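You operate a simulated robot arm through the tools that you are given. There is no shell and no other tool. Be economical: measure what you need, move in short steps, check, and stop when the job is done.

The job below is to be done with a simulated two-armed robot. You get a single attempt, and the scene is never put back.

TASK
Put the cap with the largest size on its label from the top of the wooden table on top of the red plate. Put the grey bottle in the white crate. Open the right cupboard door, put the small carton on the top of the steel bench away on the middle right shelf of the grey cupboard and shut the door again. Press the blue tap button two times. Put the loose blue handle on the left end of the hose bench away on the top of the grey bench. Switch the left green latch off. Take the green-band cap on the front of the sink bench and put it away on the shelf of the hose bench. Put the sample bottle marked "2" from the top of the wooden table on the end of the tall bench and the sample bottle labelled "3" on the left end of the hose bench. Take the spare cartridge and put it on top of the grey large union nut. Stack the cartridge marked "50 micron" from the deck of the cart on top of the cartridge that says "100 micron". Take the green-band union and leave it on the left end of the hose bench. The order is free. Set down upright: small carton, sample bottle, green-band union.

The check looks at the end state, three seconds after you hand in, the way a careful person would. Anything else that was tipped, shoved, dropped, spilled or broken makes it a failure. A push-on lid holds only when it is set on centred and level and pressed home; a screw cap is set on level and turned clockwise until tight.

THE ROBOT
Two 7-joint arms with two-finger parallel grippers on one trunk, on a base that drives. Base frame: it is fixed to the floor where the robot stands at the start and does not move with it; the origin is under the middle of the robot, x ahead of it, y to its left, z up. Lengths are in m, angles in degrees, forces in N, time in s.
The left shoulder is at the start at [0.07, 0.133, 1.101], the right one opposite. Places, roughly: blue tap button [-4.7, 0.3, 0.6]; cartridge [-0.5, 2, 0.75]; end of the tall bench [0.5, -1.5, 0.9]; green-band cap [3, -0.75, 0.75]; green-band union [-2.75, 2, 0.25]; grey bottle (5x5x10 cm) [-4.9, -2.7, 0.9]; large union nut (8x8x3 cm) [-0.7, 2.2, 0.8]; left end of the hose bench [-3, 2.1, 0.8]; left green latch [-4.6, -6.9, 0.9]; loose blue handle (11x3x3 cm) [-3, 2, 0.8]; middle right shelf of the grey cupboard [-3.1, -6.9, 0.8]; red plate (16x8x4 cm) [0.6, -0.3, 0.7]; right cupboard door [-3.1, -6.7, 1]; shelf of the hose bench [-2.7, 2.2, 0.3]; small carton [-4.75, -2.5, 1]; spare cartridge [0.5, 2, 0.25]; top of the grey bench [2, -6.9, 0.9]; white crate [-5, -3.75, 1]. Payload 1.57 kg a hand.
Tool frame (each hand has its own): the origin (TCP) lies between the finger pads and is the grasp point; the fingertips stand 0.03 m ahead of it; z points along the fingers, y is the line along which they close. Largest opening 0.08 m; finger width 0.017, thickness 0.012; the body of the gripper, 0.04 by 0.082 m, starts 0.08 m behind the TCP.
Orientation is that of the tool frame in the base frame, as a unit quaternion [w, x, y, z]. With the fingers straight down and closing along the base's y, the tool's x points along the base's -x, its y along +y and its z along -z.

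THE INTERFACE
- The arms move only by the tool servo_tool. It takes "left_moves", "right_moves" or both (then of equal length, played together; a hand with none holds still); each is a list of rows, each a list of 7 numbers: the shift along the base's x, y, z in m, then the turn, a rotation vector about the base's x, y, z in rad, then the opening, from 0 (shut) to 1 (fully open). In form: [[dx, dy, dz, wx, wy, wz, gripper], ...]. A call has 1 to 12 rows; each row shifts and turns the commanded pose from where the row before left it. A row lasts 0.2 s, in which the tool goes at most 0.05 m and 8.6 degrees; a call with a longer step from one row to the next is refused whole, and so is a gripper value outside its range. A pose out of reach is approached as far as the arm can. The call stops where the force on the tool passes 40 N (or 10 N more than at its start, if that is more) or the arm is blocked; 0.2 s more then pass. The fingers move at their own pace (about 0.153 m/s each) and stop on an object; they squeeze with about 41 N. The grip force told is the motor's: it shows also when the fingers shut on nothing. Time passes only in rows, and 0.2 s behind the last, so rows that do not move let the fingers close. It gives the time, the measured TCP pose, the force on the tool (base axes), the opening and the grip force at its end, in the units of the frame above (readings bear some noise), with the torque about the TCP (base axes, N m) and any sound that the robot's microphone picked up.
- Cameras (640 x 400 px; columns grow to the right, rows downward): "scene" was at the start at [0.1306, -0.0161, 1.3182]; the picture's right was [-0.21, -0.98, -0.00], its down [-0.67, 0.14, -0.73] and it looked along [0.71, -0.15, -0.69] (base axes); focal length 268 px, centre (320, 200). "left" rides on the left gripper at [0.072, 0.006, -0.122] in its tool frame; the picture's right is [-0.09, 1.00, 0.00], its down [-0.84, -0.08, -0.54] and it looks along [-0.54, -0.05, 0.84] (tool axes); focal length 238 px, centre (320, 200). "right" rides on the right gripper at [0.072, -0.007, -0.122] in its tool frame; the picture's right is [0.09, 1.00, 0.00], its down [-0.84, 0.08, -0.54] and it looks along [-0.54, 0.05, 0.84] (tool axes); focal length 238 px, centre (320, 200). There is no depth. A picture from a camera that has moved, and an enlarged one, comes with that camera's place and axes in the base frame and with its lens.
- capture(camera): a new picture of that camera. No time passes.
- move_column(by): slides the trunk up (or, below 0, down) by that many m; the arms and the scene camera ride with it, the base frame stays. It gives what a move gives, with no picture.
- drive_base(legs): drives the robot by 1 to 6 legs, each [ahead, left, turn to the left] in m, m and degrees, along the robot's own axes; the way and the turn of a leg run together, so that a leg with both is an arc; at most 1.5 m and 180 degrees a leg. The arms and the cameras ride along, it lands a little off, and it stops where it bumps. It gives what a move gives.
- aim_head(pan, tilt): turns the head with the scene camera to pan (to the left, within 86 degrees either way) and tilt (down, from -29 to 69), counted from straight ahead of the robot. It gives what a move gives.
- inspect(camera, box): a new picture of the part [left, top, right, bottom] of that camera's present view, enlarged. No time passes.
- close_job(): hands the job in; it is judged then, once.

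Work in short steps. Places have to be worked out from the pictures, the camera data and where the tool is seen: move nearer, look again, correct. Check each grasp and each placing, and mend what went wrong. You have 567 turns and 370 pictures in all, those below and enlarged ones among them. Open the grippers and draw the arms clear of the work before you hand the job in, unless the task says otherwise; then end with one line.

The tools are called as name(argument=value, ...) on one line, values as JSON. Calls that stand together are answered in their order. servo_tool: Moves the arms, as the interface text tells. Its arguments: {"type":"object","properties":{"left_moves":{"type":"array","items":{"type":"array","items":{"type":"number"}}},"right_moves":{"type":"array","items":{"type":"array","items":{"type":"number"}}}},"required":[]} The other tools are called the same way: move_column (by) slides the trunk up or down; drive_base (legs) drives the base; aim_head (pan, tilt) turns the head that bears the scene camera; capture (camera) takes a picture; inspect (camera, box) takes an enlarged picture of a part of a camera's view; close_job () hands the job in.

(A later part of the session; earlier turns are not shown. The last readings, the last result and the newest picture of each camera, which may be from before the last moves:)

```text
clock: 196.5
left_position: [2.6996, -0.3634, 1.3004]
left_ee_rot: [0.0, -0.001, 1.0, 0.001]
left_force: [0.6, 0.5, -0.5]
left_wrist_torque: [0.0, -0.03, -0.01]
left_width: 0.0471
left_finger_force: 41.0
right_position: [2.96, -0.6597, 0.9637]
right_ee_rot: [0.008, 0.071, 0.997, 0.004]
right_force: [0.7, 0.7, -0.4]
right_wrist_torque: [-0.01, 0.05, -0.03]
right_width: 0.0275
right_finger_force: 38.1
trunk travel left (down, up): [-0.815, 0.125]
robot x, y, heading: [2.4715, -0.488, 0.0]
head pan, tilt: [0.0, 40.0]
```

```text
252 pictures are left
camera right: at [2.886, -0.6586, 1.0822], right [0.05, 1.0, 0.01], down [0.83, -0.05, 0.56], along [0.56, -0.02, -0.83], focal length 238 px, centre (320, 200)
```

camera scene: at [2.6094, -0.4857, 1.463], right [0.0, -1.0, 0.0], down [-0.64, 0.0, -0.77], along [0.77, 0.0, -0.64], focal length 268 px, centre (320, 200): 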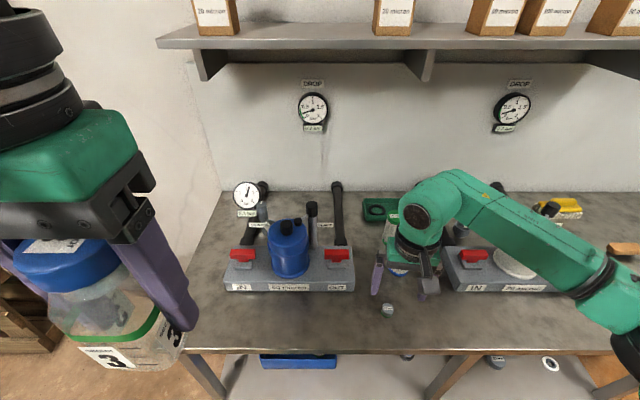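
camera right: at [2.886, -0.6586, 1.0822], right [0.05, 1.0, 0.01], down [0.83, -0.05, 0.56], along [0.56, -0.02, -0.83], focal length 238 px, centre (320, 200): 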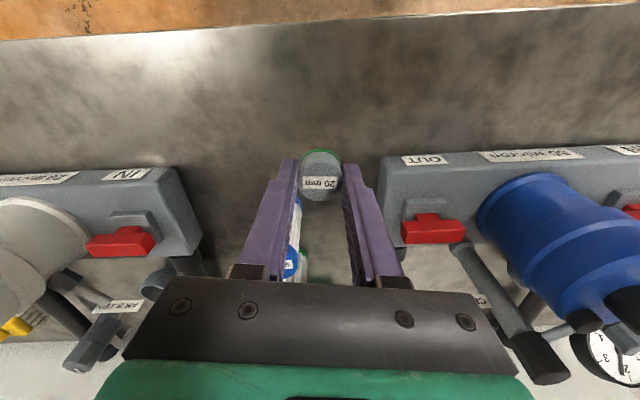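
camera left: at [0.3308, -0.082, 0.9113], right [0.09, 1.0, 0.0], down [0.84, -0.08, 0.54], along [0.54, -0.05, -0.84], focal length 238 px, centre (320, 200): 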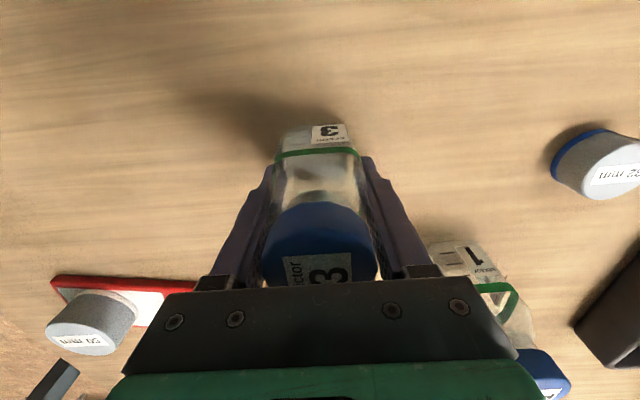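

Cap is held. I tuck the right hand, return to the corridor and turn towards -x.

servo_tool(right_moves=[[-0.04, 0, 0.02, 0, 0, 0, 0.1], [-0.04, 0, 0.02, 0, 0, 0, 0.1], [-0.04, -0.01, 0.02, 0, 0, 0, 0.1], [-0.04, -0.01, 0, 0, 0, 0, 0.1], [-0.03, -0.01, 0, 0, 0, 0, 0.1]])

drive_base(legs=[[-0.5, 0, 0], [0, 1.5, 0], [0, 0.2, 0], [0, 0, 90], [0, 0, 90]])

aim_head(pan=0, tilt=25)

capture(camera="scene")

```text
clock: 197.7
left_position: [2.697, -0.3643, 1.3]
left_ee_rot: [0.001, 0.0, 1.0, 0.0]
left_force: [0.5, 0.2, -0.4]
left_wrist_torque: [0.0, -0.04, 0.01]
left_width: 0.0471
left_finger_force: 41.3
right_position: [2.7668, -0.693, 1.0227]
right_ee_rot: [0.009, 0.071, 0.997, 0.003]
right_force: [-0.5, 0.0, -1.1]
right_wrist_torque: [-0.01, -0.01, 0.01]
right_width: 0.0276
right_finger_force: 38.0
trunk travel left (down, up): [-0.815, 0.125]
robot x, y, heading: [2.4721, -0.4913, 0.2]
head pan, tilt: [0.0, 40.0]
```

```text
clock: 216.5
left_position: [1.7368, 1.0787, 1.2995]
left_ee_rot: [0.001, 1.0, 0.006, 0.001]
left_force: [-0.9, 0.3, -0.2]
left_wrist_torque: [0.06, 0.0, -0.01]
left_width: 0.047
left_finger_force: 41.0
right_position: [1.6655, 1.4078, 1.023]
right_ee_rot: [0.004, 0.998, -0.066, -0.009]
right_force: [0.0, -0.3, -0.3]
right_wrist_torque: [-0.02, 0.01, 0.0]
right_width: 0.0279
right_finger_force: 38.1
trunk travel left (down, up): [-0.815, 0.125]
robot x, y, heading: [1.9625, 1.2003, -179.3]
head pan, tilt: [0.0, 40.0]
```

```text
clock: 217.3
left_position: [1.7386, 1.0787, 1.2997]
left_ee_rot: [0.001, 1.0, 0.006, 0.0]
left_force: [0.4, 0.4, -1.3]
left_wrist_torque: [0.01, -0.03, -0.03]
left_width: 0.0472
left_finger_force: 41.1
right_position: [1.6655, 1.4083, 1.0223]
right_ee_rot: [0.004, 0.998, -0.066, -0.008]
right_force: [0.2, 0.4, -0.5]
right_wrist_torque: [-0.03, 0.04, 0.03]
right_width: 0.028
right_finger_force: 37.8
trunk travel left (down, up): [-0.815, 0.125]
robot x, y, heading: [1.9626, 1.202, -179.2]
head pan, tilt: [0.0, 25.0]
```

```text
251 pictures are left
camera scene: at [1.8203, 1.2043, 1.4864], right [-0.01, 1.0, 0.0], down [0.42, 0.01, -0.91], along [-0.91, -0.01, -0.42], focal length 268 px, centre (320, 200)
```

scene: 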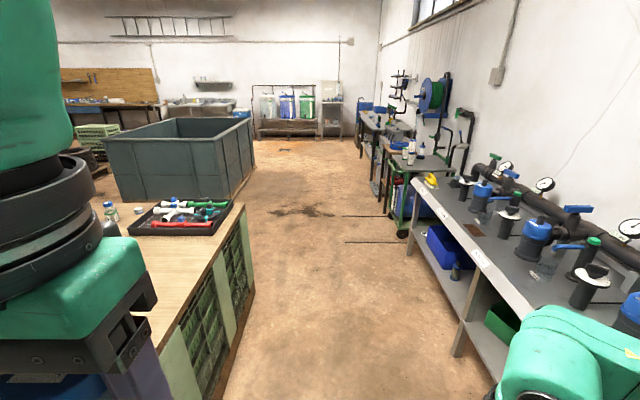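

The corridor is clear. I drive 3.9 m along -x and look.

drive_base(legs=[[1.5, 0, 0], [1.5, 0, 0], [0.9, 0, 0]])

aim_head(pan=-45, tilt=25)

capture(camera="scene")

```text
clock: 236.2
left_position: [-2.1791, 0.9925, 1.2999]
left_ee_rot: [0.001, 1.0, 0.006, -0.001]
left_force: [-0.5, 0.4, -0.4]
left_wrist_torque: [0.0, 0.04, 0.01]
left_width: 0.0469
left_finger_force: 41.4
right_position: [-2.2521, 1.3201, 1.0225]
right_ee_rot: [0.004, 0.998, -0.067, -0.009]
right_force: [-0.3, -0.5, -0.4]
right_wrist_torque: [0.01, 0.01, 0.03]
right_width: 0.0279
right_finger_force: 38.3
trunk travel left (down, up): [-0.815, 0.125]
robot x, y, heading: [-1.9558, 1.1173, -179.0]
head pan, tilt: [0.0, 25.0]
```

```text
clock: 237.3
left_position: [-2.1805, 0.9908, 1.3008]
left_ee_rot: [0.001, 1.0, 0.006, 0.0]
left_force: [1.0, 0.0, -1.5]
left_wrist_torque: [-0.01, 0.0, 0.0]
left_width: 0.0472
left_finger_force: 41.2
right_position: [-2.2524, 1.3207, 1.0238]
right_ee_rot: [0.004, 0.998, -0.067, -0.008]
right_force: [0.2, 0.9, 0.0]
right_wrist_torque: [0.01, -0.02, 0.01]
right_width: 0.0277
right_finger_force: 38.1
trunk travel left (down, up): [-0.815, 0.125]
robot x, y, heading: [-1.9562, 1.1183, -179.6]
head pan, tilt: [-45.0, 25.0]
```

```text
250 pictures are left
camera scene: at [-2.0718, 1.1822, 1.4865], right [0.7, 0.72, 0.0], down [0.3, -0.29, -0.91], along [-0.65, 0.63, -0.42], focal length 268 px, centre (320, 200)
```

scene: 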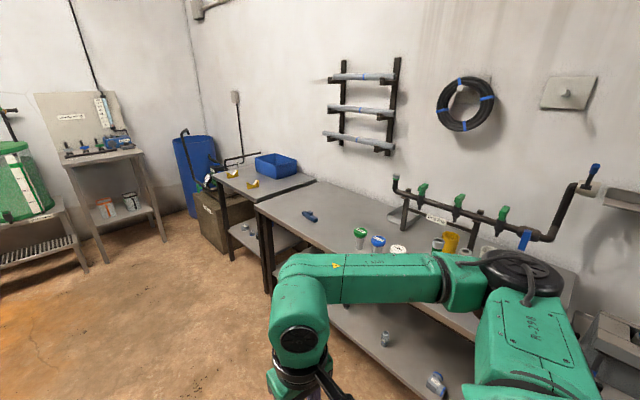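

The hose bench with the blue handle on its left end is ahead. I drive on to x≈-2.9 and turn to face it.

drive_base(legs=[[0.9, 0.05, 0], [0, 0, -90]])

aim_head(pan=0, tilt=38)

capture(camera="scene")

```text
clock: 245.8
left_position: [-2.9741, 1.2975, 1.3]
left_ee_rot: [0.0, -0.707, 0.707, 0.0]
left_force: [0.1, -0.8, 0.2]
left_wrist_torque: [-0.01, 0.0, 0.01]
left_width: 0.0471
left_finger_force: 41.0
right_position: [-2.6451, 1.3666, 1.0226]
right_ee_rot: [0.003, -0.653, 0.757, 0.008]
right_force: [-0.5, -1.1, -0.5]
right_wrist_torque: [-0.01, 0.01, -0.01]
right_width: 0.0278
right_finger_force: 37.7
trunk travel left (down, up): [-0.815, 0.125]
robot x, y, heading: [-2.8487, 1.0703, 89.9]
head pan, tilt: [-45.0, 25.0]
```

```text
clock: 246.9
left_position: [-2.9733, 1.2982, 1.2993]
left_ee_rot: [0.0, -0.707, 0.707, 0.001]
left_force: [-0.3, 0.5, -1.3]
left_wrist_torque: [0.03, 0.03, 0.01]
left_width: 0.047
left_finger_force: 41.1
right_position: [-2.6443, 1.3661, 1.0232]
right_ee_rot: [0.003, -0.654, 0.757, 0.008]
right_force: [0.3, 0.1, 0.0]
right_wrist_torque: [-0.01, 0.01, -0.01]
right_width: 0.028
right_finger_force: 38.3
trunk travel left (down, up): [-0.815, 0.125]
robot x, y, heading: [-2.8469, 1.0751, 89.7]
head pan, tilt: [0.0, 38.0]
```

```text
249 pictures are left
camera scene: at [-2.8506, 1.2088, 1.4661], right [1.0, 0.0, 0.0], down [0.0, -0.62, -0.79], along [0.0, 0.79, -0.62], focal length 268 px, centre (320, 200)
```

scene: 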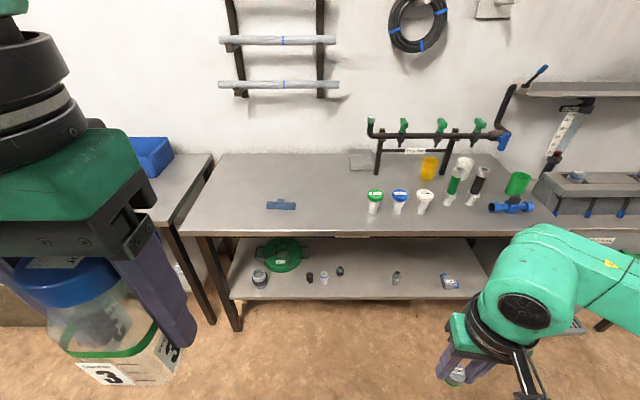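

inspect(camera="scene", box=[230, 225, 470, 310])

inspect(camera="scene", box=[180, 140, 400, 260])

```text
2.67 times, centred on (350, 268) of scene
camera zoom: at [-2.8506, 1.2088, 1.4661], right [1.0, 0.0, 0.0], down [0.0, -0.62, -0.79], along [0.0, 0.79, -0.62], focal length 716 px, centre (240, 20)
```

zoom: 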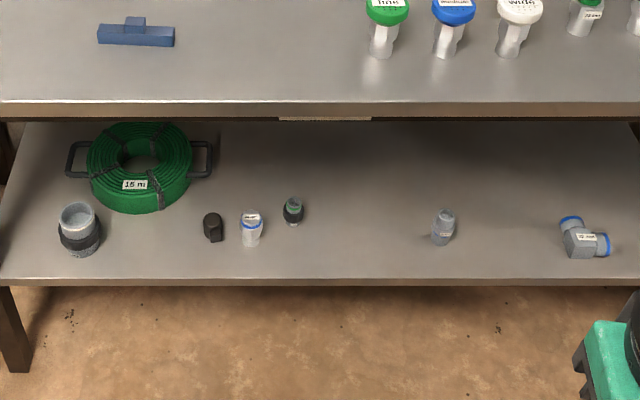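

```text
2.91 times, centred on (290, 200) of scene
camera zoom: at [-2.8506, 1.2088, 1.4661], right [1.0, 0.0, 0.0], down [0.0, -0.62, -0.79], along [0.0, 0.79, -0.62], focal length 781 px, centre (407, 200)
```

zoom: 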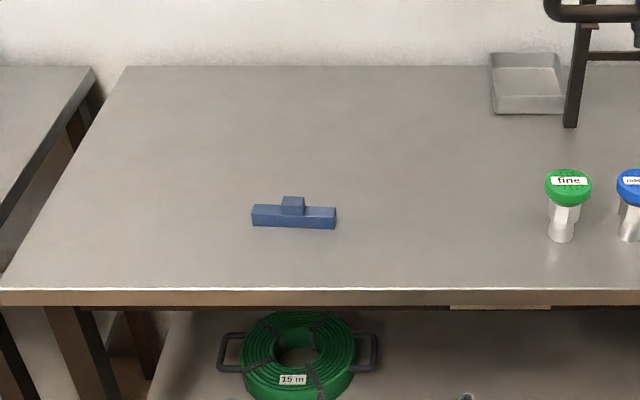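

I raise the right hand, then approach with the base and lower the column, to place bottle 3 with the left hand near (-3.13, 2.10).

servo_tool(right_moves=[[0, -0.02, 0.04, 0, 0, 0, 0.1], [0, -0.02, 0.04, 0, 0, 0, 0.1], [0, -0.02, 0.04, 0, 0, 0, 0.1], [0, 0, 0.03, 0, 0, 0, 0.1]])

move_column(by=-0.2)

drive_base(legs=[[0.48, 0.08, 0]])

capture(camera="scene")

capture(camera="left")

```text
clock: 247.9
left_position: [-2.9737, 1.2993, 1.3008]
left_ee_rot: [-0.002, -0.707, 0.707, 0.001]
left_force: [0.1, -0.6, -0.8]
left_wrist_torque: [-0.01, 0.01, 0.01]
left_width: 0.0471
left_finger_force: 41.0
right_position: [-2.6465, 1.3068, 1.174]
right_ee_rot: [0.003, -0.653, 0.757, 0.007]
right_force: [0.1, 0.5, 0.6]
right_wrist_torque: [-0.02, -0.01, -0.01]
right_width: 0.0275
right_finger_force: 37.7
trunk travel left (down, up): [-0.815, 0.125]
robot x, y, heading: [-2.8487, 1.0714, 90.0]
head pan, tilt: [0.0, 38.0]
```

```text
clock: 250.1
left_position: [-2.9735, 1.2977, 1.1012]
left_ee_rot: [-0.001, -0.706, 0.708, 0.001]
left_force: [-0.5, 0.5, -0.7]
left_wrist_torque: [0.01, 0.0, 0.0]
left_width: 0.047
left_finger_force: 40.8
right_position: [-2.6441, 1.3081, 0.973]
right_ee_rot: [0.003, -0.653, 0.757, 0.008]
right_force: [0.3, -0.3, -0.2]
right_wrist_torque: [-0.01, 0.04, 0.01]
right_width: 0.0282
right_finger_force: 38.1
trunk travel left (down, up): [-0.615, 0.325]
robot x, y, heading: [-2.8533, 1.0705, 89.7]
head pan, tilt: [0.0, 38.0]
```

```text
clock: 253.0
left_position: [-3.0619, 1.7789, 1.1006]
left_ee_rot: [0.001, 0.712, -0.702, -0.001]
left_force: [-0.1, 0.3, -0.2]
left_wrist_torque: [-0.01, 0.01, 0.0]
left_width: 0.0472
left_finger_force: 41.0
right_position: [-2.7322, 1.7931, 0.9737]
right_ee_rot: [0.004, -0.66, 0.751, 0.009]
right_force: [-0.2, 0.8, -1.1]
right_wrist_torque: [-0.01, -0.02, -0.03]
right_width: 0.0279
right_finger_force: 38.1
trunk travel left (down, up): [-0.615, 0.325]
robot x, y, heading: [-2.9372, 1.5558, 90.9]
head pan, tilt: [0.0, 38.0]
```

```text
246 pictures are left
camera scene: at [-2.937, 1.6919, 1.2661], right [1.0, 0.02, 0.0], down [0.01, -0.62, -0.79], along [-0.01, 0.79, -0.62], focal length 268 px, centre (320, 200)
```

scene: 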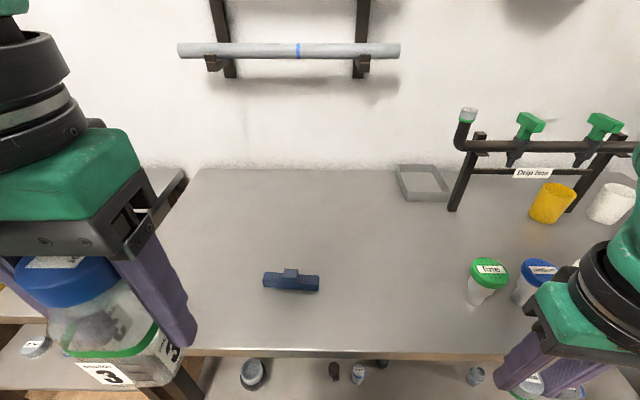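

```text
245 pictures are left
camera left: at [-3.0662, 1.7069, 1.2221], right [-1.0, 0.08, 0.0], down [0.07, 0.84, 0.54], along [0.04, 0.54, -0.84], focal length 238 px, centre (320, 200)
```

left: 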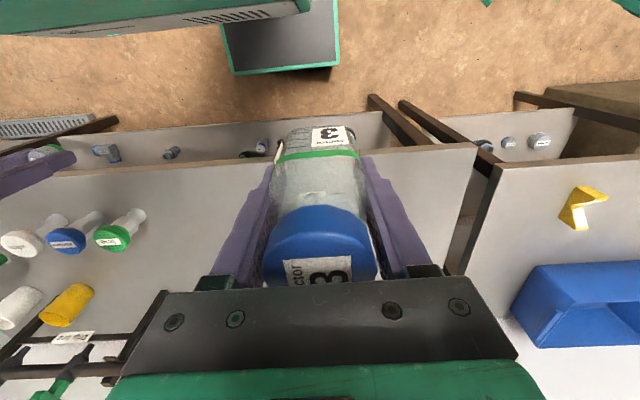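

The handle is at (-3.0, 2.02). I move the left hand with bottle 3 to (-3.13, 2.11), descending to z≈0.94.

servo_tool(left_moves=[[-0.009, 0.041, -0.01, 0, 0, 0, 0.3], [-0.009, 0.041, -0.02, 0, 0, 0, 0.3], [-0.009, 0.041, -0.02, 0, 0, 0, 0.3], [-0.009, 0.041, -0.02, 0, 0, 0, 0.3], [-0.009, 0.041, -0.02, 0, 0, 0, 0.3], [-0.009, 0.041, -0.02, 0, 0, 0, 0.3], [-0.008, 0.041, -0.02, 0, 0, 0, 0.3], [-0.008, 0.041, -0.02, 0, 0, 0, 0.3]])

capture(camera="left")

capture(camera="scene")

```text
clock: 254.8
left_position: [-3.1303, 2.1071, 0.9464]
left_ee_rot: [0.002, 0.712, -0.702, 0.0]
left_force: [0.4, -0.5, -1.8]
left_wrist_torque: [-0.04, -0.01, -0.02]
left_width: 0.0469
left_finger_force: 41.1
right_position: [-2.7326, 1.7951, 0.9727]
right_ee_rot: [0.001, -0.66, 0.751, 0.008]
right_force: [-0.3, -0.5, -1.0]
right_wrist_torque: [0.02, 0.03, 0.0]
right_width: 0.0275
right_finger_force: 38.1
trunk travel left (down, up): [-0.615, 0.325]
robot x, y, heading: [-2.9351, 1.5577, 91.1]
head pan, tilt: [0.0, 38.0]
```

```text
244 pictures are left
camera left: at [-3.1349, 2.0353, 1.0686], right [-1.0, 0.08, 0.0], down [0.07, 0.84, 0.54], along [0.04, 0.54, -0.84], focal length 238 px, centre (320, 200)
```

left: 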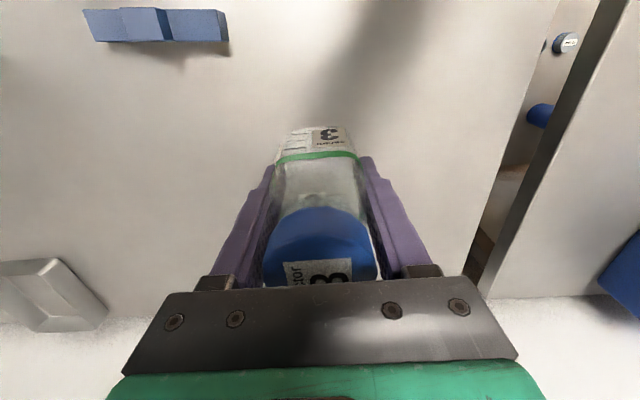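

```text
243 pictures are left
camera scene: at [-2.9365, 1.6941, 1.2659], right [1.0, 0.02, 0.0], down [0.01, -0.62, -0.79], along [-0.01, 0.79, -0.62], focal length 268 px, centre (320, 200)
```

scene: 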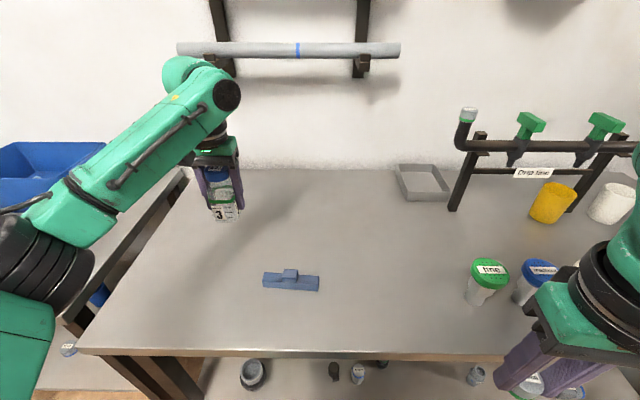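

I lower to 0.866, then in smaller steps to contact.

servo_tool(left_moves=[[0, 0, -0.04, 0, 0, 0, 0.3], [0, 0, -0.03, 0, 0, 0, 0.3], [0, 0, -0.01, 0, 0, 0, 0.3], [0, 0, -0.006, 0, 0, 0, 0.3], [0, 0, -0.005, 0, 0, 0, 0.3], [0, 0, -0.005, 0, 0, 0, 0.3]])

inspect(camera="scene", box=[140, 140, 340, 300])

```text
clock: 256.2
left_position: [-3.1325, 2.1073, 0.8542]
left_ee_rot: [0.002, 0.713, -0.701, 0.0]
left_force: [1.2, -0.4, 0.1]
left_wrist_torque: [0.04, -0.03, 0.02]
left_width: 0.047
left_finger_force: 41.3
right_position: [-2.7331, 1.7947, 0.9736]
right_ee_rot: [0.003, -0.66, 0.751, 0.009]
right_force: [-0.5, 0.5, 0.6]
right_wrist_torque: [-0.05, -0.02, -0.01]
right_width: 0.0276
right_finger_force: 38.2
trunk travel left (down, up): [-0.615, 0.325]
robot x, y, heading: [-2.9335, 1.5544, 90.9]
head pan, tilt: [0.0, 38.0]
```

```text
2.50 times, centred on (240, 220) of scene
camera zoom: at [-2.937, 1.6924, 1.2661], right [1.0, 0.02, 0.0], down [0.01, -0.62, -0.79], along [-0.01, 0.79, -0.62], focal length 671 px, centre (520, 150)
```

zoom: 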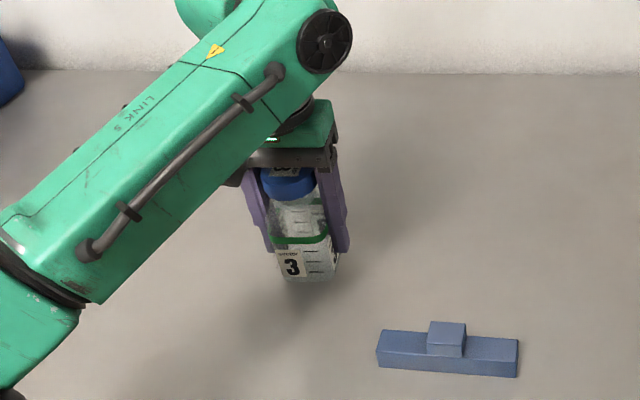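

Not yet in contact. I continue down in 4 mm steps, checking the force.

servo_tool(left_moves=[[0, 0, -0.004, 0, 0, 0, 0.3], [0, 0, -0.004, 0, 0, 0, 0.3]])

servo_tool(left_moves=[[0, 0, -0.004, 0, 0, 0, 0.3], [0, 0, -0.003, 0, 0, 0, 0.3]])

servo_tool(left_moves=[[0, 0, -0.003, 0, 0, 0, 0.3], [0, 0, -0.002, 0, 0, 0, 0.3]])

```text
clock: 256.8
left_position: [-3.1302, 2.1068, 0.8485]
left_ee_rot: [-0.002, 0.713, -0.702, -0.002]
left_force: [-1.5, 2.5, 13.1]
left_wrist_torque: [-0.19, -0.01, 0.04]
left_width: 0.0473
left_finger_force: 41.5
right_position: [-2.7303, 1.793, 0.9744]
right_ee_rot: [0.004, -0.66, 0.751, 0.01]
right_force: [0.0, 0.2, -1.1]
right_wrist_torque: [0.02, 0.01, 0.01]
right_width: 0.0279
right_finger_force: 37.8
trunk travel left (down, up): [-0.615, 0.325]
robot x, y, heading: [-2.94, 1.5518, 90.8]
head pan, tilt: [0.0, 38.0]
```

```text
clock: 257.4
left_position: [-3.1309, 2.1051, 0.8427]
left_ee_rot: [-0.003, 0.712, -0.702, -0.004]
left_force: [-1.7, 3.5, 28.9]
left_wrist_torque: [0.03, -0.04, 0.08]
left_width: 0.0472
left_finger_force: 40.9
right_position: [-2.7311, 1.7914, 0.9738]
right_ee_rot: [0.004, -0.66, 0.751, 0.01]
right_force: [-1.0, 0.2, 0.4]
right_wrist_torque: [0.0, -0.02, -0.03]
right_width: 0.0278
right_finger_force: 38.4
trunk travel left (down, up): [-0.615, 0.325]
robot x, y, heading: [-2.9353, 1.5505, 91.0]
head pan, tilt: [0.0, 38.0]
```

```text
clock: 258.0
left_position: [-3.1303, 2.1036, 0.838]
left_ee_rot: [0.0, 0.713, -0.702, -0.004]
left_force: [-1.3, 2.1, 27.5]
left_wrist_torque: [0.21, -0.25, 0.02]
left_width: 0.0474
left_finger_force: 41.1
right_position: [-2.731, 1.7898, 0.9743]
right_ee_rot: [0.003, -0.66, 0.751, 0.01]
right_force: [-0.3, 0.1, -0.2]
right_wrist_torque: [-0.01, 0.02, -0.01]
right_width: 0.0278
right_finger_force: 38.5
trunk travel left (down, up): [-0.615, 0.325]
robot x, y, heading: [-2.9339, 1.5505, 90.6]
head pan, tilt: [0.0, 38.0]
```

The bottle stands on the bench. I ease off, release and lift the left hand clear.

servo_tool(left_moves=[[0, 0, 0.004, 0, 0, 0, 0.3], [0, 0, 0, 0, 0, 0, 1], [0, 0, 0, 0, 0, 0, 1], [0, 0, 0.03, 0, 0, 0, 1], [0, 0, 0.04, 0, 0, 0, 1], [0, 0, 0.04, 0, 0, 0, 1], [0, 0, 0.04, 0, 0, 0, 1]])

capture(camera="left")

inspect(camera="scene", box=[140, 140, 340, 300])

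```text
clock: 259.6
left_position: [-3.1313, 2.107, 0.9882]
left_ee_rot: [0.0, 0.712, -0.702, 0.0]
left_force: [0.2, 0.5, 0.0]
left_wrist_torque: [0.02, 0.05, 0.0]
left_width: 0.0799
left_finger_force: 0.0
right_position: [-2.7306, 1.7929, 0.9734]
right_ee_rot: [0.004, -0.66, 0.751, 0.009]
right_force: [-0.1, -0.2, -0.2]
right_wrist_torque: [-0.01, 0.01, -0.01]
right_width: 0.0281
right_finger_force: 38.2
trunk travel left (down, up): [-0.615, 0.325]
robot x, y, heading: [-2.9354, 1.5547, 91.2]
head pan, tilt: [0.0, 38.0]
```

```text
241 pictures are left
camera left: at [-3.1358, 2.0338, 1.1094], right [-1.0, 0.08, 0.0], down [0.06, 0.84, 0.54], along [0.04, 0.54, -0.84], focal length 238 px, centre (320, 200)
```

left: 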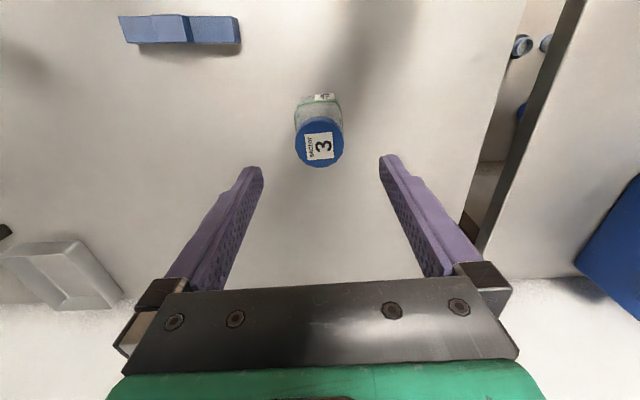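

```text
2.50 times, centred on (240, 220) of scene
camera zoom: at [-2.9362, 1.6912, 1.2661], right [1.0, 0.02, 0.0], down [0.01, -0.62, -0.79], along [-0.01, 0.79, -0.62], focal length 671 px, centre (520, 150)
```

zoom: 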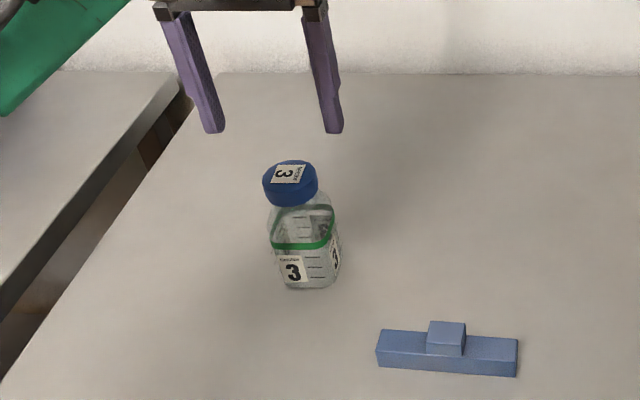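

Bottle 3 is upright. Now I take the blue handle with the left hand: rotate the tool 90° so the fingers close along y, moving above (-3.0, 2.02).

servo_tool(left_moves=[[0.012, -0.008, 0, 0, 0, 0.143, 1], [0.012, -0.008, 0, 0, 0, 0.143, 1], [0.012, -0.008, 0, 0, 0, 0.143, 1], [0.012, -0.008, 0, 0, 0, 0.143, 1], [0.012, -0.008, 0, 0, 0, 0.143, 1], [0.012, -0.008, 0, 0, 0, 0.143, 1], [0.012, -0.008, 0, 0, 0, 0.143, 1], [0.012, -0.008, 0, 0, 0, 0.143, 1], [0.012, -0.008, 0, 0, 0, 0.143, 1], [0.012, -0.008, 0, 0, 0, 0.143, 1], [0.01, -0.008, 0, 0, 0, 0.14, 1]])

capture(camera="left")

capture(camera="scene")

```text
clock: 262.0
left_position: [-3.0017, 2.0183, 0.9877]
left_ee_rot: [0.001, 1.0, 0.009, 0.0]
left_force: [-0.1, 1.2, 0.7]
left_wrist_torque: [0.01, 0.02, 0.02]
left_width: 0.0799
left_finger_force: 0.0
right_position: [-2.7319, 1.7941, 0.9725]
right_ee_rot: [0.003, -0.659, 0.752, 0.008]
right_force: [-0.2, -0.2, -0.9]
right_wrist_torque: [0.0, -0.03, 0.01]
right_width: 0.0278
right_finger_force: 38.0
trunk travel left (down, up): [-0.615, 0.325]
robot x, y, heading: [-2.9362, 1.5511, 90.7]
head pan, tilt: [0.0, 38.0]
```

```text
239 pictures are left
camera left: at [-2.9278, 2.0134, 1.11], right [-0.08, -1.0, 0.0], down [-0.84, 0.06, 0.54], along [-0.54, 0.04, -0.84], focal length 238 px, centre (320, 200)
```

left: 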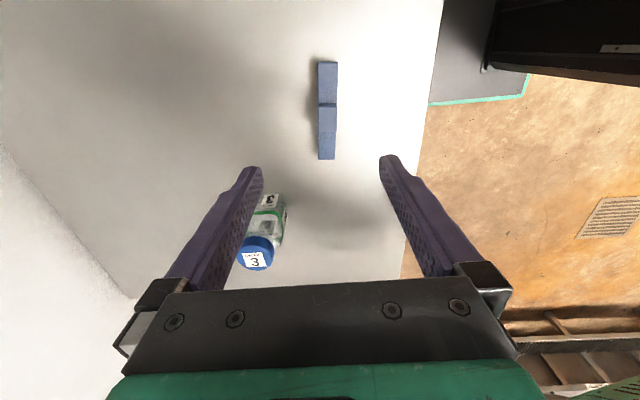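

```text
238 pictures are left
camera scene: at [-2.9366, 1.6919, 1.2661], right [1.0, 0.02, 0.0], down [0.01, -0.62, -0.79], along [-0.01, 0.79, -0.62], focal length 268 px, centre (320, 200)
```

scene: 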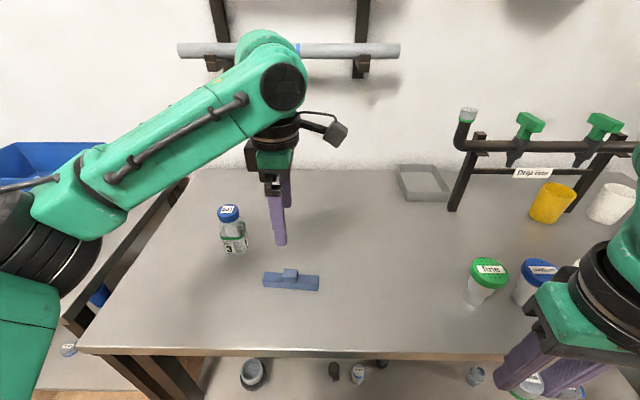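

The handle's centre is at (-2.997, 2.011). I align and descend to z≈0.85, then check.

servo_tool(left_moves=[[0.004, -0.007, -0.03, 0, 0, 0, 1], [0, 0, -0.04, 0, 0, 0, 1], [0, 0, -0.04, 0, 0, 0, 1], [0, 0, -0.03, 0, 0, 0, 1]])

capture(camera="left")

```text
clock: 263.0
left_position: [-2.9962, 2.0116, 0.8465]
left_ee_rot: [0.001, 1.0, 0.007, 0.0]
left_force: [-0.3, 0.4, 0.1]
left_wrist_torque: [-0.02, 0.01, -0.01]
left_width: 0.0798
left_finger_force: 0.2
right_position: [-2.7321, 1.7939, 0.9724]
right_ee_rot: [0.002, -0.66, 0.751, 0.008]
right_force: [-0.5, 0.1, 0.0]
right_wrist_torque: [0.02, 0.04, -0.01]
right_width: 0.0279
right_finger_force: 38.3
trunk travel left (down, up): [-0.615, 0.325]
robot x, y, heading: [-2.936, 1.5548, 91.0]
head pan, tilt: [0.0, 38.0]
```

```text
237 pictures are left
camera left: at [-2.9249, 2.0062, 0.9696], right [-0.08, -1.0, 0.0], down [-0.84, 0.07, 0.54], along [-0.54, 0.04, -0.84], focal length 238 px, centre (320, 200)
```

left: 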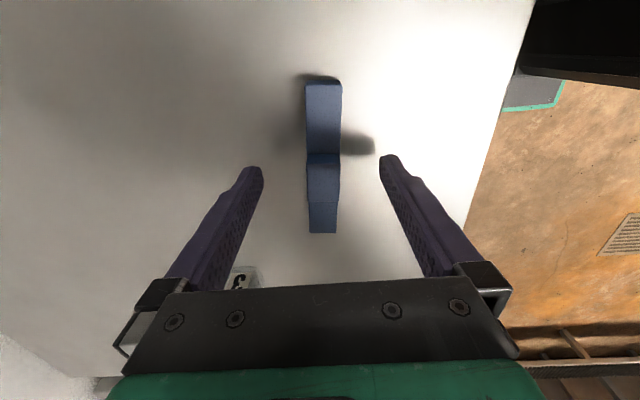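

Good alignment. I descend 9 mm, close and lift.

servo_tool(left_moves=[[0, 0, -0.009, 0, 0, 0, 1], [0, 0, 0, 0, 0, 0, 0.05], [0, 0, 0, 0, 0, 0, 0.05], [0, 0, 0, 0, 0, 0, 0.05], [0, 0, 0.03, 0, 0, 0, 0.05], [0, 0, 0.04, 0, 0, 0, 0.05], [0, 0, 0.04, 0, 0, 0, 0.05], [0, 0, 0.04, 0, 0, 0, 0.05]])

capture(camera="left")

capture(camera="scene")

```text
clock: 264.8
left_position: [-2.997, 2.0128, 0.9893]
left_ee_rot: [0.002, 1.0, 0.007, 0.0]
left_force: [-0.1, 0.2, -0.1]
left_wrist_torque: [0.01, 0.0, 0.02]
left_width: 0.0209
left_finger_force: 35.2
right_position: [-2.731, 1.7933, 0.9729]
right_ee_rot: [0.003, -0.66, 0.751, 0.009]
right_force: [-0.2, -0.1, 0.8]
right_wrist_torque: [0.03, 0.0, 0.04]
right_width: 0.0278
right_finger_force: 38.4
trunk travel left (down, up): [-0.615, 0.325]
robot x, y, heading: [-2.9343, 1.5503, 91.0]
head pan, tilt: [0.0, 38.0]
```

```text
236 pictures are left
camera left: at [-2.9244, 2.0056, 1.1109], right [-0.08, -1.0, 0.0], down [-0.84, 0.07, 0.54], along [-0.54, 0.04, -0.84], focal length 238 px, centre (320, 200)
```

left: 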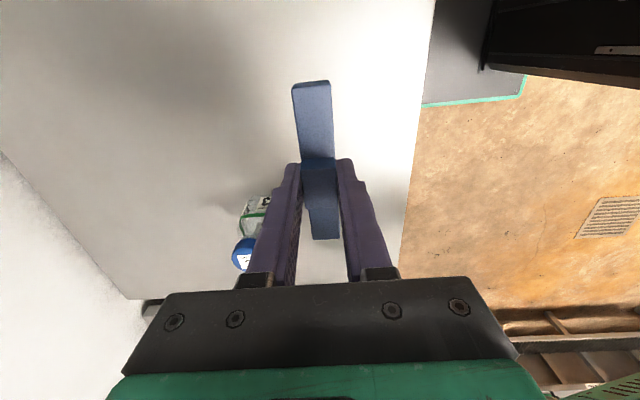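

```text
235 pictures are left
camera scene: at [-2.9365, 1.6913, 1.2661], right [1.0, 0.02, 0.0], down [0.01, -0.62, -0.79], along [-0.01, 0.79, -0.62], focal length 268 px, centre (320, 200)
```

scene: 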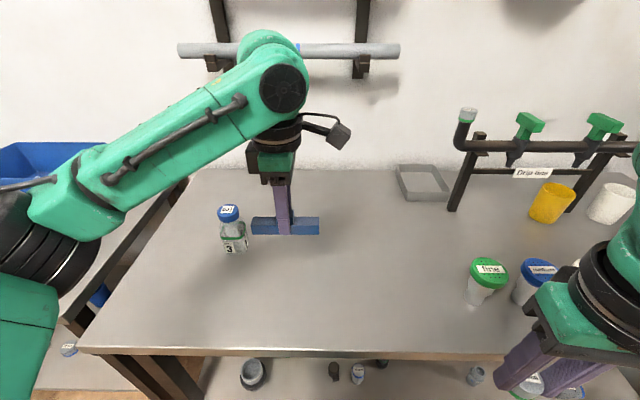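

The handle is held. I tuck the left arm back and up, back off a little, and lower the column so the right hand (with the cap) is at shelf height.

servo_tool(left_moves=[[0, 0, 0.03, 0, 0, 0, 0.05], [0.0, -0.03, 0.03, 0, 0, 0, 0.05], [0.0, -0.04, 0.02, 0, 0, 0, 0.05], [0.0, -0.04, 0.02, 0, 0, 0, 0.05], [0.0, -0.04, 0.02, 0, 0, 0, 0.05], [0, -0.04, 0.02, 0, 0, 0, 0.05], [0, -0.04, 0.02, 0, 0, 0, 0.05], [0, -0.04, 0.0, 0, 0, 0, 0.05]])

drive_base(legs=[[-0.2, -0.08, 0]])

move_column(by=-0.4)

capture(camera="scene")

```text
clock: 266.6
left_position: [-3.0044, 1.7753, 1.1465]
left_ee_rot: [0.001, 1.0, 0.007, 0.0]
left_force: [-0.3, 0.2, -0.8]
left_wrist_torque: [0.0, 0.0, -0.02]
left_width: 0.021
left_finger_force: 34.4
left hand out of reach, approached as far as the arm can: row 8
right_position: [-2.7321, 1.7948, 0.9733]
right_ee_rot: [0.003, -0.66, 0.751, 0.009]
right_force: [0.1, -0.4, -0.4]
right_wrist_torque: [-0.02, -0.01, 0.01]
right_width: 0.0279
right_finger_force: 38.0
trunk travel left (down, up): [-0.615, 0.325]
robot x, y, heading: [-2.9386, 1.5515, 91.0]
head pan, tilt: [0.0, 38.0]
```

```text
clock: 268.3
left_position: [-2.9196, 1.5789, 1.146]
left_ee_rot: [0.0, 1.0, 0.006, 0.0]
left_force: [0.3, -0.7, -0.2]
left_wrist_torque: [-0.03, -0.02, 0.01]
left_width: 0.021
left_finger_force: 33.5
right_position: [-2.6479, 1.5972, 0.9731]
right_ee_rot: [0.004, -0.66, 0.751, 0.009]
right_force: [-0.6, 0.5, -0.6]
right_wrist_torque: [0.03, -0.01, 0.01]
right_width: 0.0279
right_finger_force: 38.0
trunk travel left (down, up): [-0.615, 0.325]
robot x, y, heading: [-2.8526, 1.3579, 90.7]
head pan, tilt: [0.0, 38.0]
```

```text
clock: 272.1
left_position: [-2.9194, 1.5787, 0.746]
left_ee_rot: [0.001, 1.0, 0.007, 0.001]
left_force: [-0.2, 0.4, -0.4]
left_wrist_torque: [-0.01, 0.01, -0.02]
left_width: 0.0207
left_finger_force: 34.9
right_position: [-2.6474, 1.5966, 0.5732]
right_ee_rot: [0.003, -0.66, 0.751, 0.008]
right_force: [-0.2, 1.4, 0.6]
right_wrist_torque: [0.02, 0.0, -0.02]
right_width: 0.0277
right_finger_force: 37.6
trunk travel left (down, up): [-0.215, 0.725]
robot x, y, heading: [-2.8519, 1.3591, 91.0]
head pan, tilt: [0.0, 38.0]
```

```text
234 pictures are left
camera scene: at [-2.8535, 1.4949, 0.8661], right [1.0, 0.02, 0.0], down [0.01, -0.62, -0.79], along [-0.01, 0.79, -0.62], focal length 268 px, centre (320, 200)
```

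scene: 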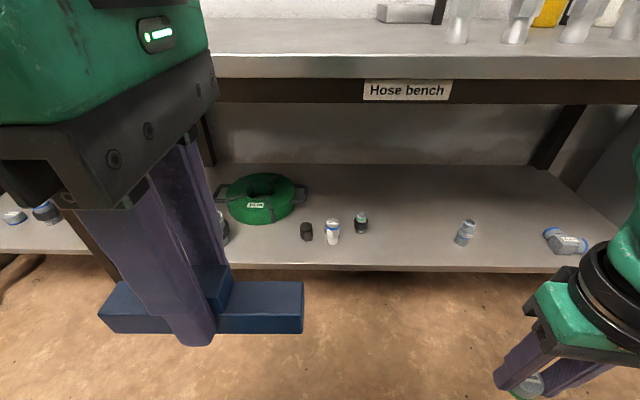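

The shelf is at z≈0.31, its front edge y≈1.92; the free spot for the cap is about (-2.60, 2.04). I lower the column and approach.

move_column(by=-0.18)

servo_tool(right_moves=[[0, 0.03, 0.0, 0, 0, 0, 0.1], [0.0, 0.04, 0.01, 0, 0, 0, 0.1], [0.01, 0.04, 0.0, 0, 0, 0, 0.1], [0.01, 0.04, 0.0, 0, 0, 0, 0.1]])

capture(camera="right")

capture(camera="scene")

```text
clock: 274.1
left_position: [-2.9189, 1.5772, 0.5663]
left_ee_rot: [0.001, 1.0, 0.006, -0.001]
left_force: [-1.5, 0.9, 0.2]
left_wrist_torque: [0.04, -0.03, 0.02]
left_width: 0.0208
left_finger_force: 33.8
right_position: [-2.6476, 1.5967, 0.3927]
right_ee_rot: [0.003, -0.66, 0.751, 0.008]
right_force: [0.6, 0.7, -0.4]
right_wrist_torque: [0.01, -0.01, -0.02]
right_width: 0.028
right_finger_force: 38.6
trunk travel left (down, up): [-0.035, 0.905]
robot x, y, heading: [-2.8532, 1.3573, 91.2]
head pan, tilt: [0.0, 38.0]
```

```text
clock: 275.1
left_position: [-2.9196, 1.5786, 0.5662]
left_ee_rot: [0.001, 1.0, 0.007, 0.0]
left_force: [-0.4, 0.0, -1.1]
left_wrist_torque: [0.03, -0.02, 0.0]
left_width: 0.0209
left_finger_force: 34.1
right_position: [-2.6279, 1.7458, 0.402]
right_ee_rot: [0.003, -0.661, 0.751, 0.008]
right_force: [-0.3, -0.3, -0.6]
right_wrist_torque: [0.01, 0.01, 0.02]
right_width: 0.028
right_finger_force: 38.6
trunk travel left (down, up): [-0.035, 0.905]
robot x, y, heading: [-2.8517, 1.3581, 91.0]
head pan, tilt: [0.0, 38.0]
```

```text
233 pictures are left
camera right: at [-2.6301, 1.6704, 0.5228], right [-1.0, 0.04, 0.01], down [0.03, 0.83, 0.56], along [0.01, 0.56, -0.83], focal length 238 px, centre (320, 200)
```

right: 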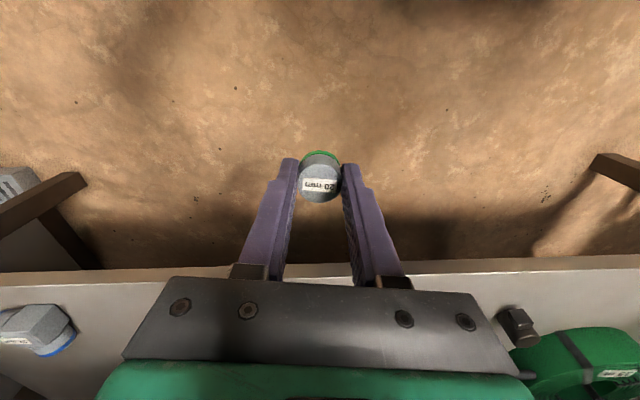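

```text
232 pictures are left
camera scene: at [-2.8535, 1.4949, 0.6861], right [1.0, 0.02, 0.0], down [0.01, -0.62, -0.79], along [-0.01, 0.79, -0.62], focal length 268 px, centre (320, 200)
```

scene: 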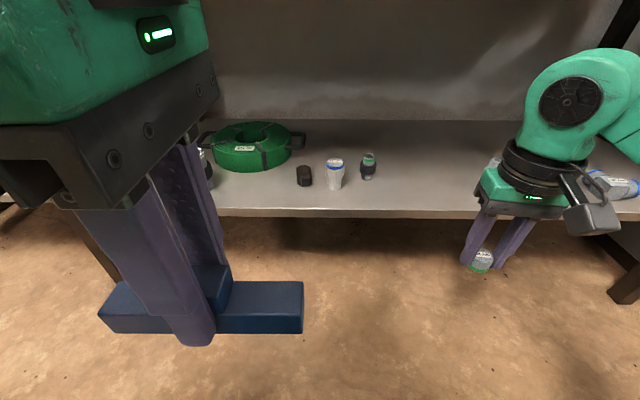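

The wrist top is at z≈0.64, below the bench underside (0.72). I drive forward 0.2 m, then look.

drive_base(legs=[[0.2, 0, 0]])

capture(camera="right")

capture(camera="scene")

```text
clock: 276.7
left_position: [-2.9235, 1.7797, 0.5666]
left_ee_rot: [0.001, 1.0, 0.009, 0.001]
left_force: [-0.3, -0.3, -0.3]
left_wrist_torque: [-0.01, -0.03, 0.02]
left_width: 0.021
left_finger_force: 34.4
right_position: [-2.6338, 1.9488, 0.4034]
right_ee_rot: [0.002, -0.662, 0.75, 0.009]
right_force: [0.2, -0.3, 0.0]
right_wrist_torque: [-0.02, 0.0, -0.01]
right_width: 0.0277
right_finger_force: 38.1
trunk travel left (down, up): [-0.035, 0.905]
robot x, y, heading: [-2.8543, 1.559, 91.2]
head pan, tilt: [0.0, 38.0]
```

```text
231 pictures are left
camera right: at [-2.6347, 1.8728, 0.5229], right [-1.0, 0.03, 0.01], down [0.03, 0.83, 0.56], along [0.01, 0.56, -0.83], focal length 238 px, centre (320, 200)
```

right: 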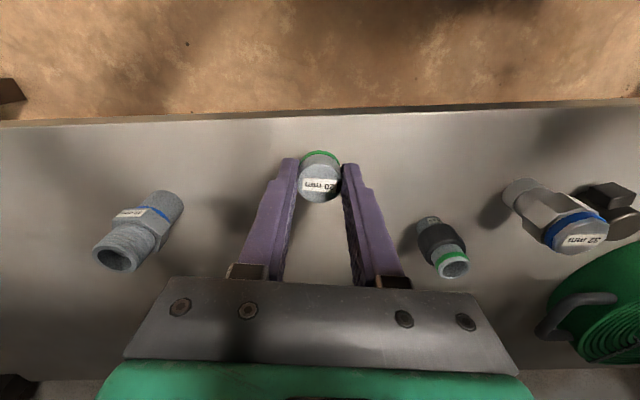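

```text
230 pictures are left
camera scene: at [-2.8575, 1.6971, 0.6861], right [1.0, 0.02, 0.0], down [0.01, -0.62, -0.79], along [-0.02, 0.79, -0.62], focal length 268 px, centre (320, 200)
```

scene: 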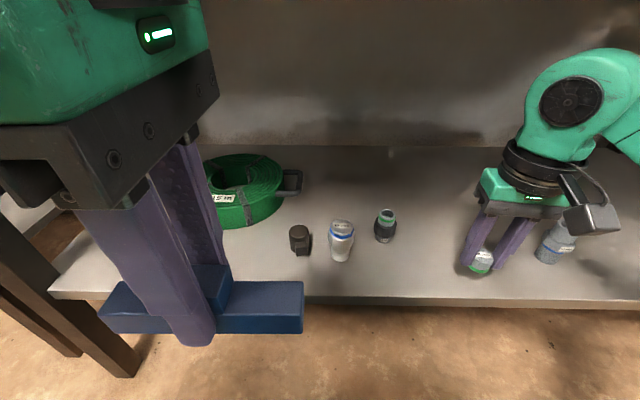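

The hand is over the shelf between the fittings. I move 4 cm deeper and lower toward the shelf.

servo_tool(right_moves=[[0.008, 0.04, 0, 0, 0, 0, 0.1], [0, 0, -0.025, 0, 0, 0, 0.1], [0, 0, -0.02, 0, 0, 0, 0.1]])

servo_tool(right_moves=[[0, 0, -0.004, 0, 0, 0, 0.1], [0, 0, -0.004, 0, 0, 0, 0.1]])

capture(camera="right")

```text
clock: 277.5
left_position: [-2.9236, 1.78, 0.5665]
left_ee_rot: [0.0, 1.0, 0.008, 0.0]
left_force: [-0.1, -0.7, -1.0]
left_wrist_torque: [0.04, -0.01, 0.0]
left_width: 0.0211
left_finger_force: 34.6
right_position: [-2.6245, 1.9865, 0.3588]
right_ee_rot: [0.005, -0.661, 0.75, 0.009]
right_force: [2.4, -0.9, 6.4]
right_wrist_torque: [0.0, -0.15, -0.01]
right_width: 0.0278
right_finger_force: 38.4
trunk travel left (down, up): [-0.035, 0.905]
robot x, y, heading: [-2.8556, 1.5607, 91.2]
head pan, tilt: [0.0, 38.0]
```

```text
clock: 278.1
left_position: [-2.9245, 1.7776, 0.5676]
left_ee_rot: [-0.002, 1.0, 0.007, 0.001]
left_force: [-0.5, 0.7, 0.2]
left_wrist_torque: [0.0, -0.01, 0.01]
left_width: 0.0211
left_finger_force: 34.4
right_position: [-2.6271, 1.9875, 0.3551]
right_ee_rot: [0.006, -0.661, 0.75, 0.014]
right_force: [7.1, -0.7, 39.2]
right_wrist_torque: [-0.21, -0.58, 0.13]
right_width: 0.028
right_finger_force: 38.2
trunk travel left (down, up): [-0.035, 0.905]
robot x, y, heading: [-2.8479, 1.5596, 90.9]
head pan, tilt: [0.0, 38.0]
```

```text
229 pictures are left
camera right: at [-2.6277, 1.9107, 0.4747], right [-1.0, 0.03, 0.01], down [0.03, 0.82, 0.56], along [0.01, 0.56, -0.83], focal length 238 px, centre (320, 200)
```

right: 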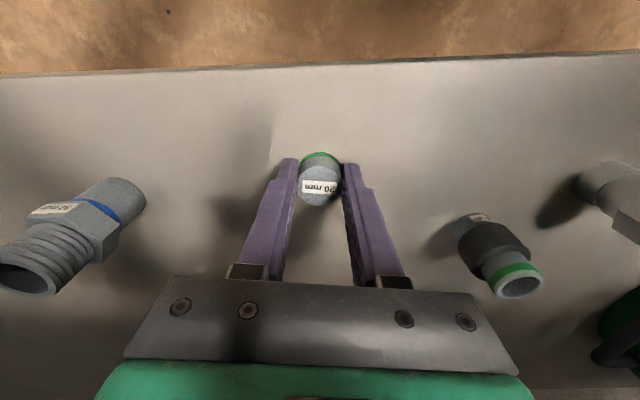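

Contact at 0.356 (shelf z≈0.325). I ease off, release and lift 9 cm.

servo_tool(right_moves=[[0, 0, 0.005, 0, 0, 0, 0.1], [0, 0, 0, 0, 0, 0, 0.8], [0, 0, 0, 0, 0, 0, 0.8], [0, 0, 0.03, 0, 0, 0, 0.8], [0, 0, 0.03, 0, 0, 0, 1], [-0.02, 0, 0.02, 0, 0, 0, 1]])

capture(camera="right")

```text
clock: 279.5
left_position: [-2.9237, 1.7798, 0.567]
left_ee_rot: [0.002, 1.0, 0.007, 0.0]
left_force: [-0.9, 0.4, -0.4]
left_wrist_torque: [-0.06, 0.03, 0.0]
left_width: 0.0209
left_finger_force: 34.5
right_position: [-2.6462, 1.9861, 0.4344]
right_ee_rot: [0.003, -0.661, 0.751, 0.008]
right_force: [-0.3, 0.1, 0.5]
right_wrist_torque: [0.03, -0.02, 0.01]
right_width: 0.0801
right_finger_force: 0.1
trunk travel left (down, up): [-0.035, 0.905]
robot x, y, heading: [-2.8553, 1.5565, 91.0]
head pan, tilt: [0.0, 38.0]
```

```text
228 pictures are left
camera right: at [-2.6481, 1.9115, 0.5544], right [-1.0, 0.03, 0.01], down [0.03, 0.83, 0.56], along [0.01, 0.56, -0.83], focal length 238 px, centre (320, 200)
```

right: 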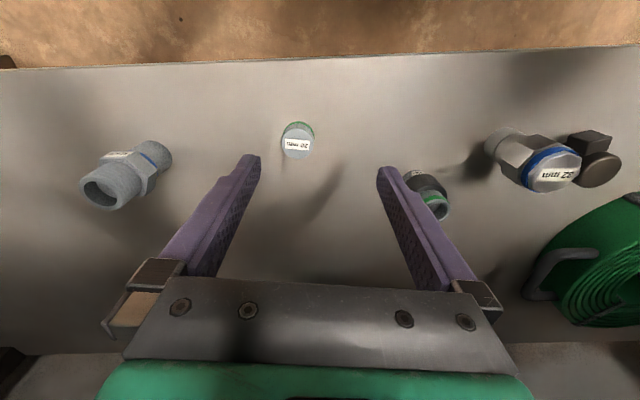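

The cap stands on the shelf. The green-band union is at about (-2.75, 2.04); I move above it and look.

servo_tool(right_moves=[[-0.034, 0.018, 0, 0, 0, 0, 1], [-0.034, 0.019, 0, 0, 0, 0, 1], [-0.034, 0.019, 0, 0, 0, 0, 1]])

capture(camera="right")

capture(camera="scene")

```text
clock: 280.3
left_position: [-2.924, 1.781, 0.5661]
left_ee_rot: [0.0, 1.0, 0.007, 0.0]
left_force: [0.1, 0.2, 0.4]
left_wrist_torque: [-0.04, -0.01, -0.02]
left_width: 0.0208
left_finger_force: 34.5
right_position: [-2.7464, 2.0436, 0.4347]
right_ee_rot: [0.004, -0.661, 0.751, 0.009]
right_force: [0.3, -0.3, -0.3]
right_wrist_torque: [-0.03, 0.03, 0.03]
right_width: 0.0801
right_finger_force: 0.1
trunk travel left (down, up): [-0.035, 0.905]
robot x, y, heading: [-2.8548, 1.5574, 91.1]
head pan, tilt: [0.0, 38.0]
```

```text
227 pictures are left
camera right: at [-2.7485, 1.9678, 0.5552], right [-1.0, 0.03, 0.01], down [0.03, 0.83, 0.56], along [0.01, 0.56, -0.83], focal length 238 px, centre (320, 200)
```

right: 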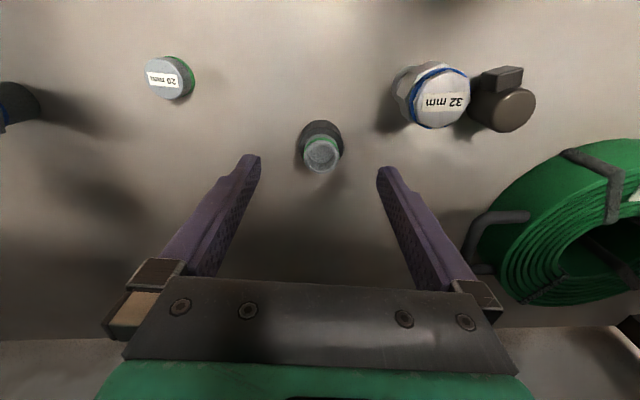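

```text
226 pictures are left
camera scene: at [-2.8574, 1.6971, 0.6861], right [1.0, 0.02, 0.0], down [0.01, -0.62, -0.79], along [-0.01, 0.79, -0.62], focal length 268 px, centre (320, 200)
```

scene: 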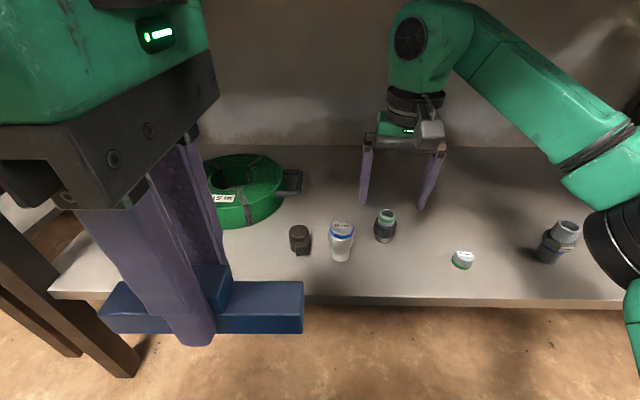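

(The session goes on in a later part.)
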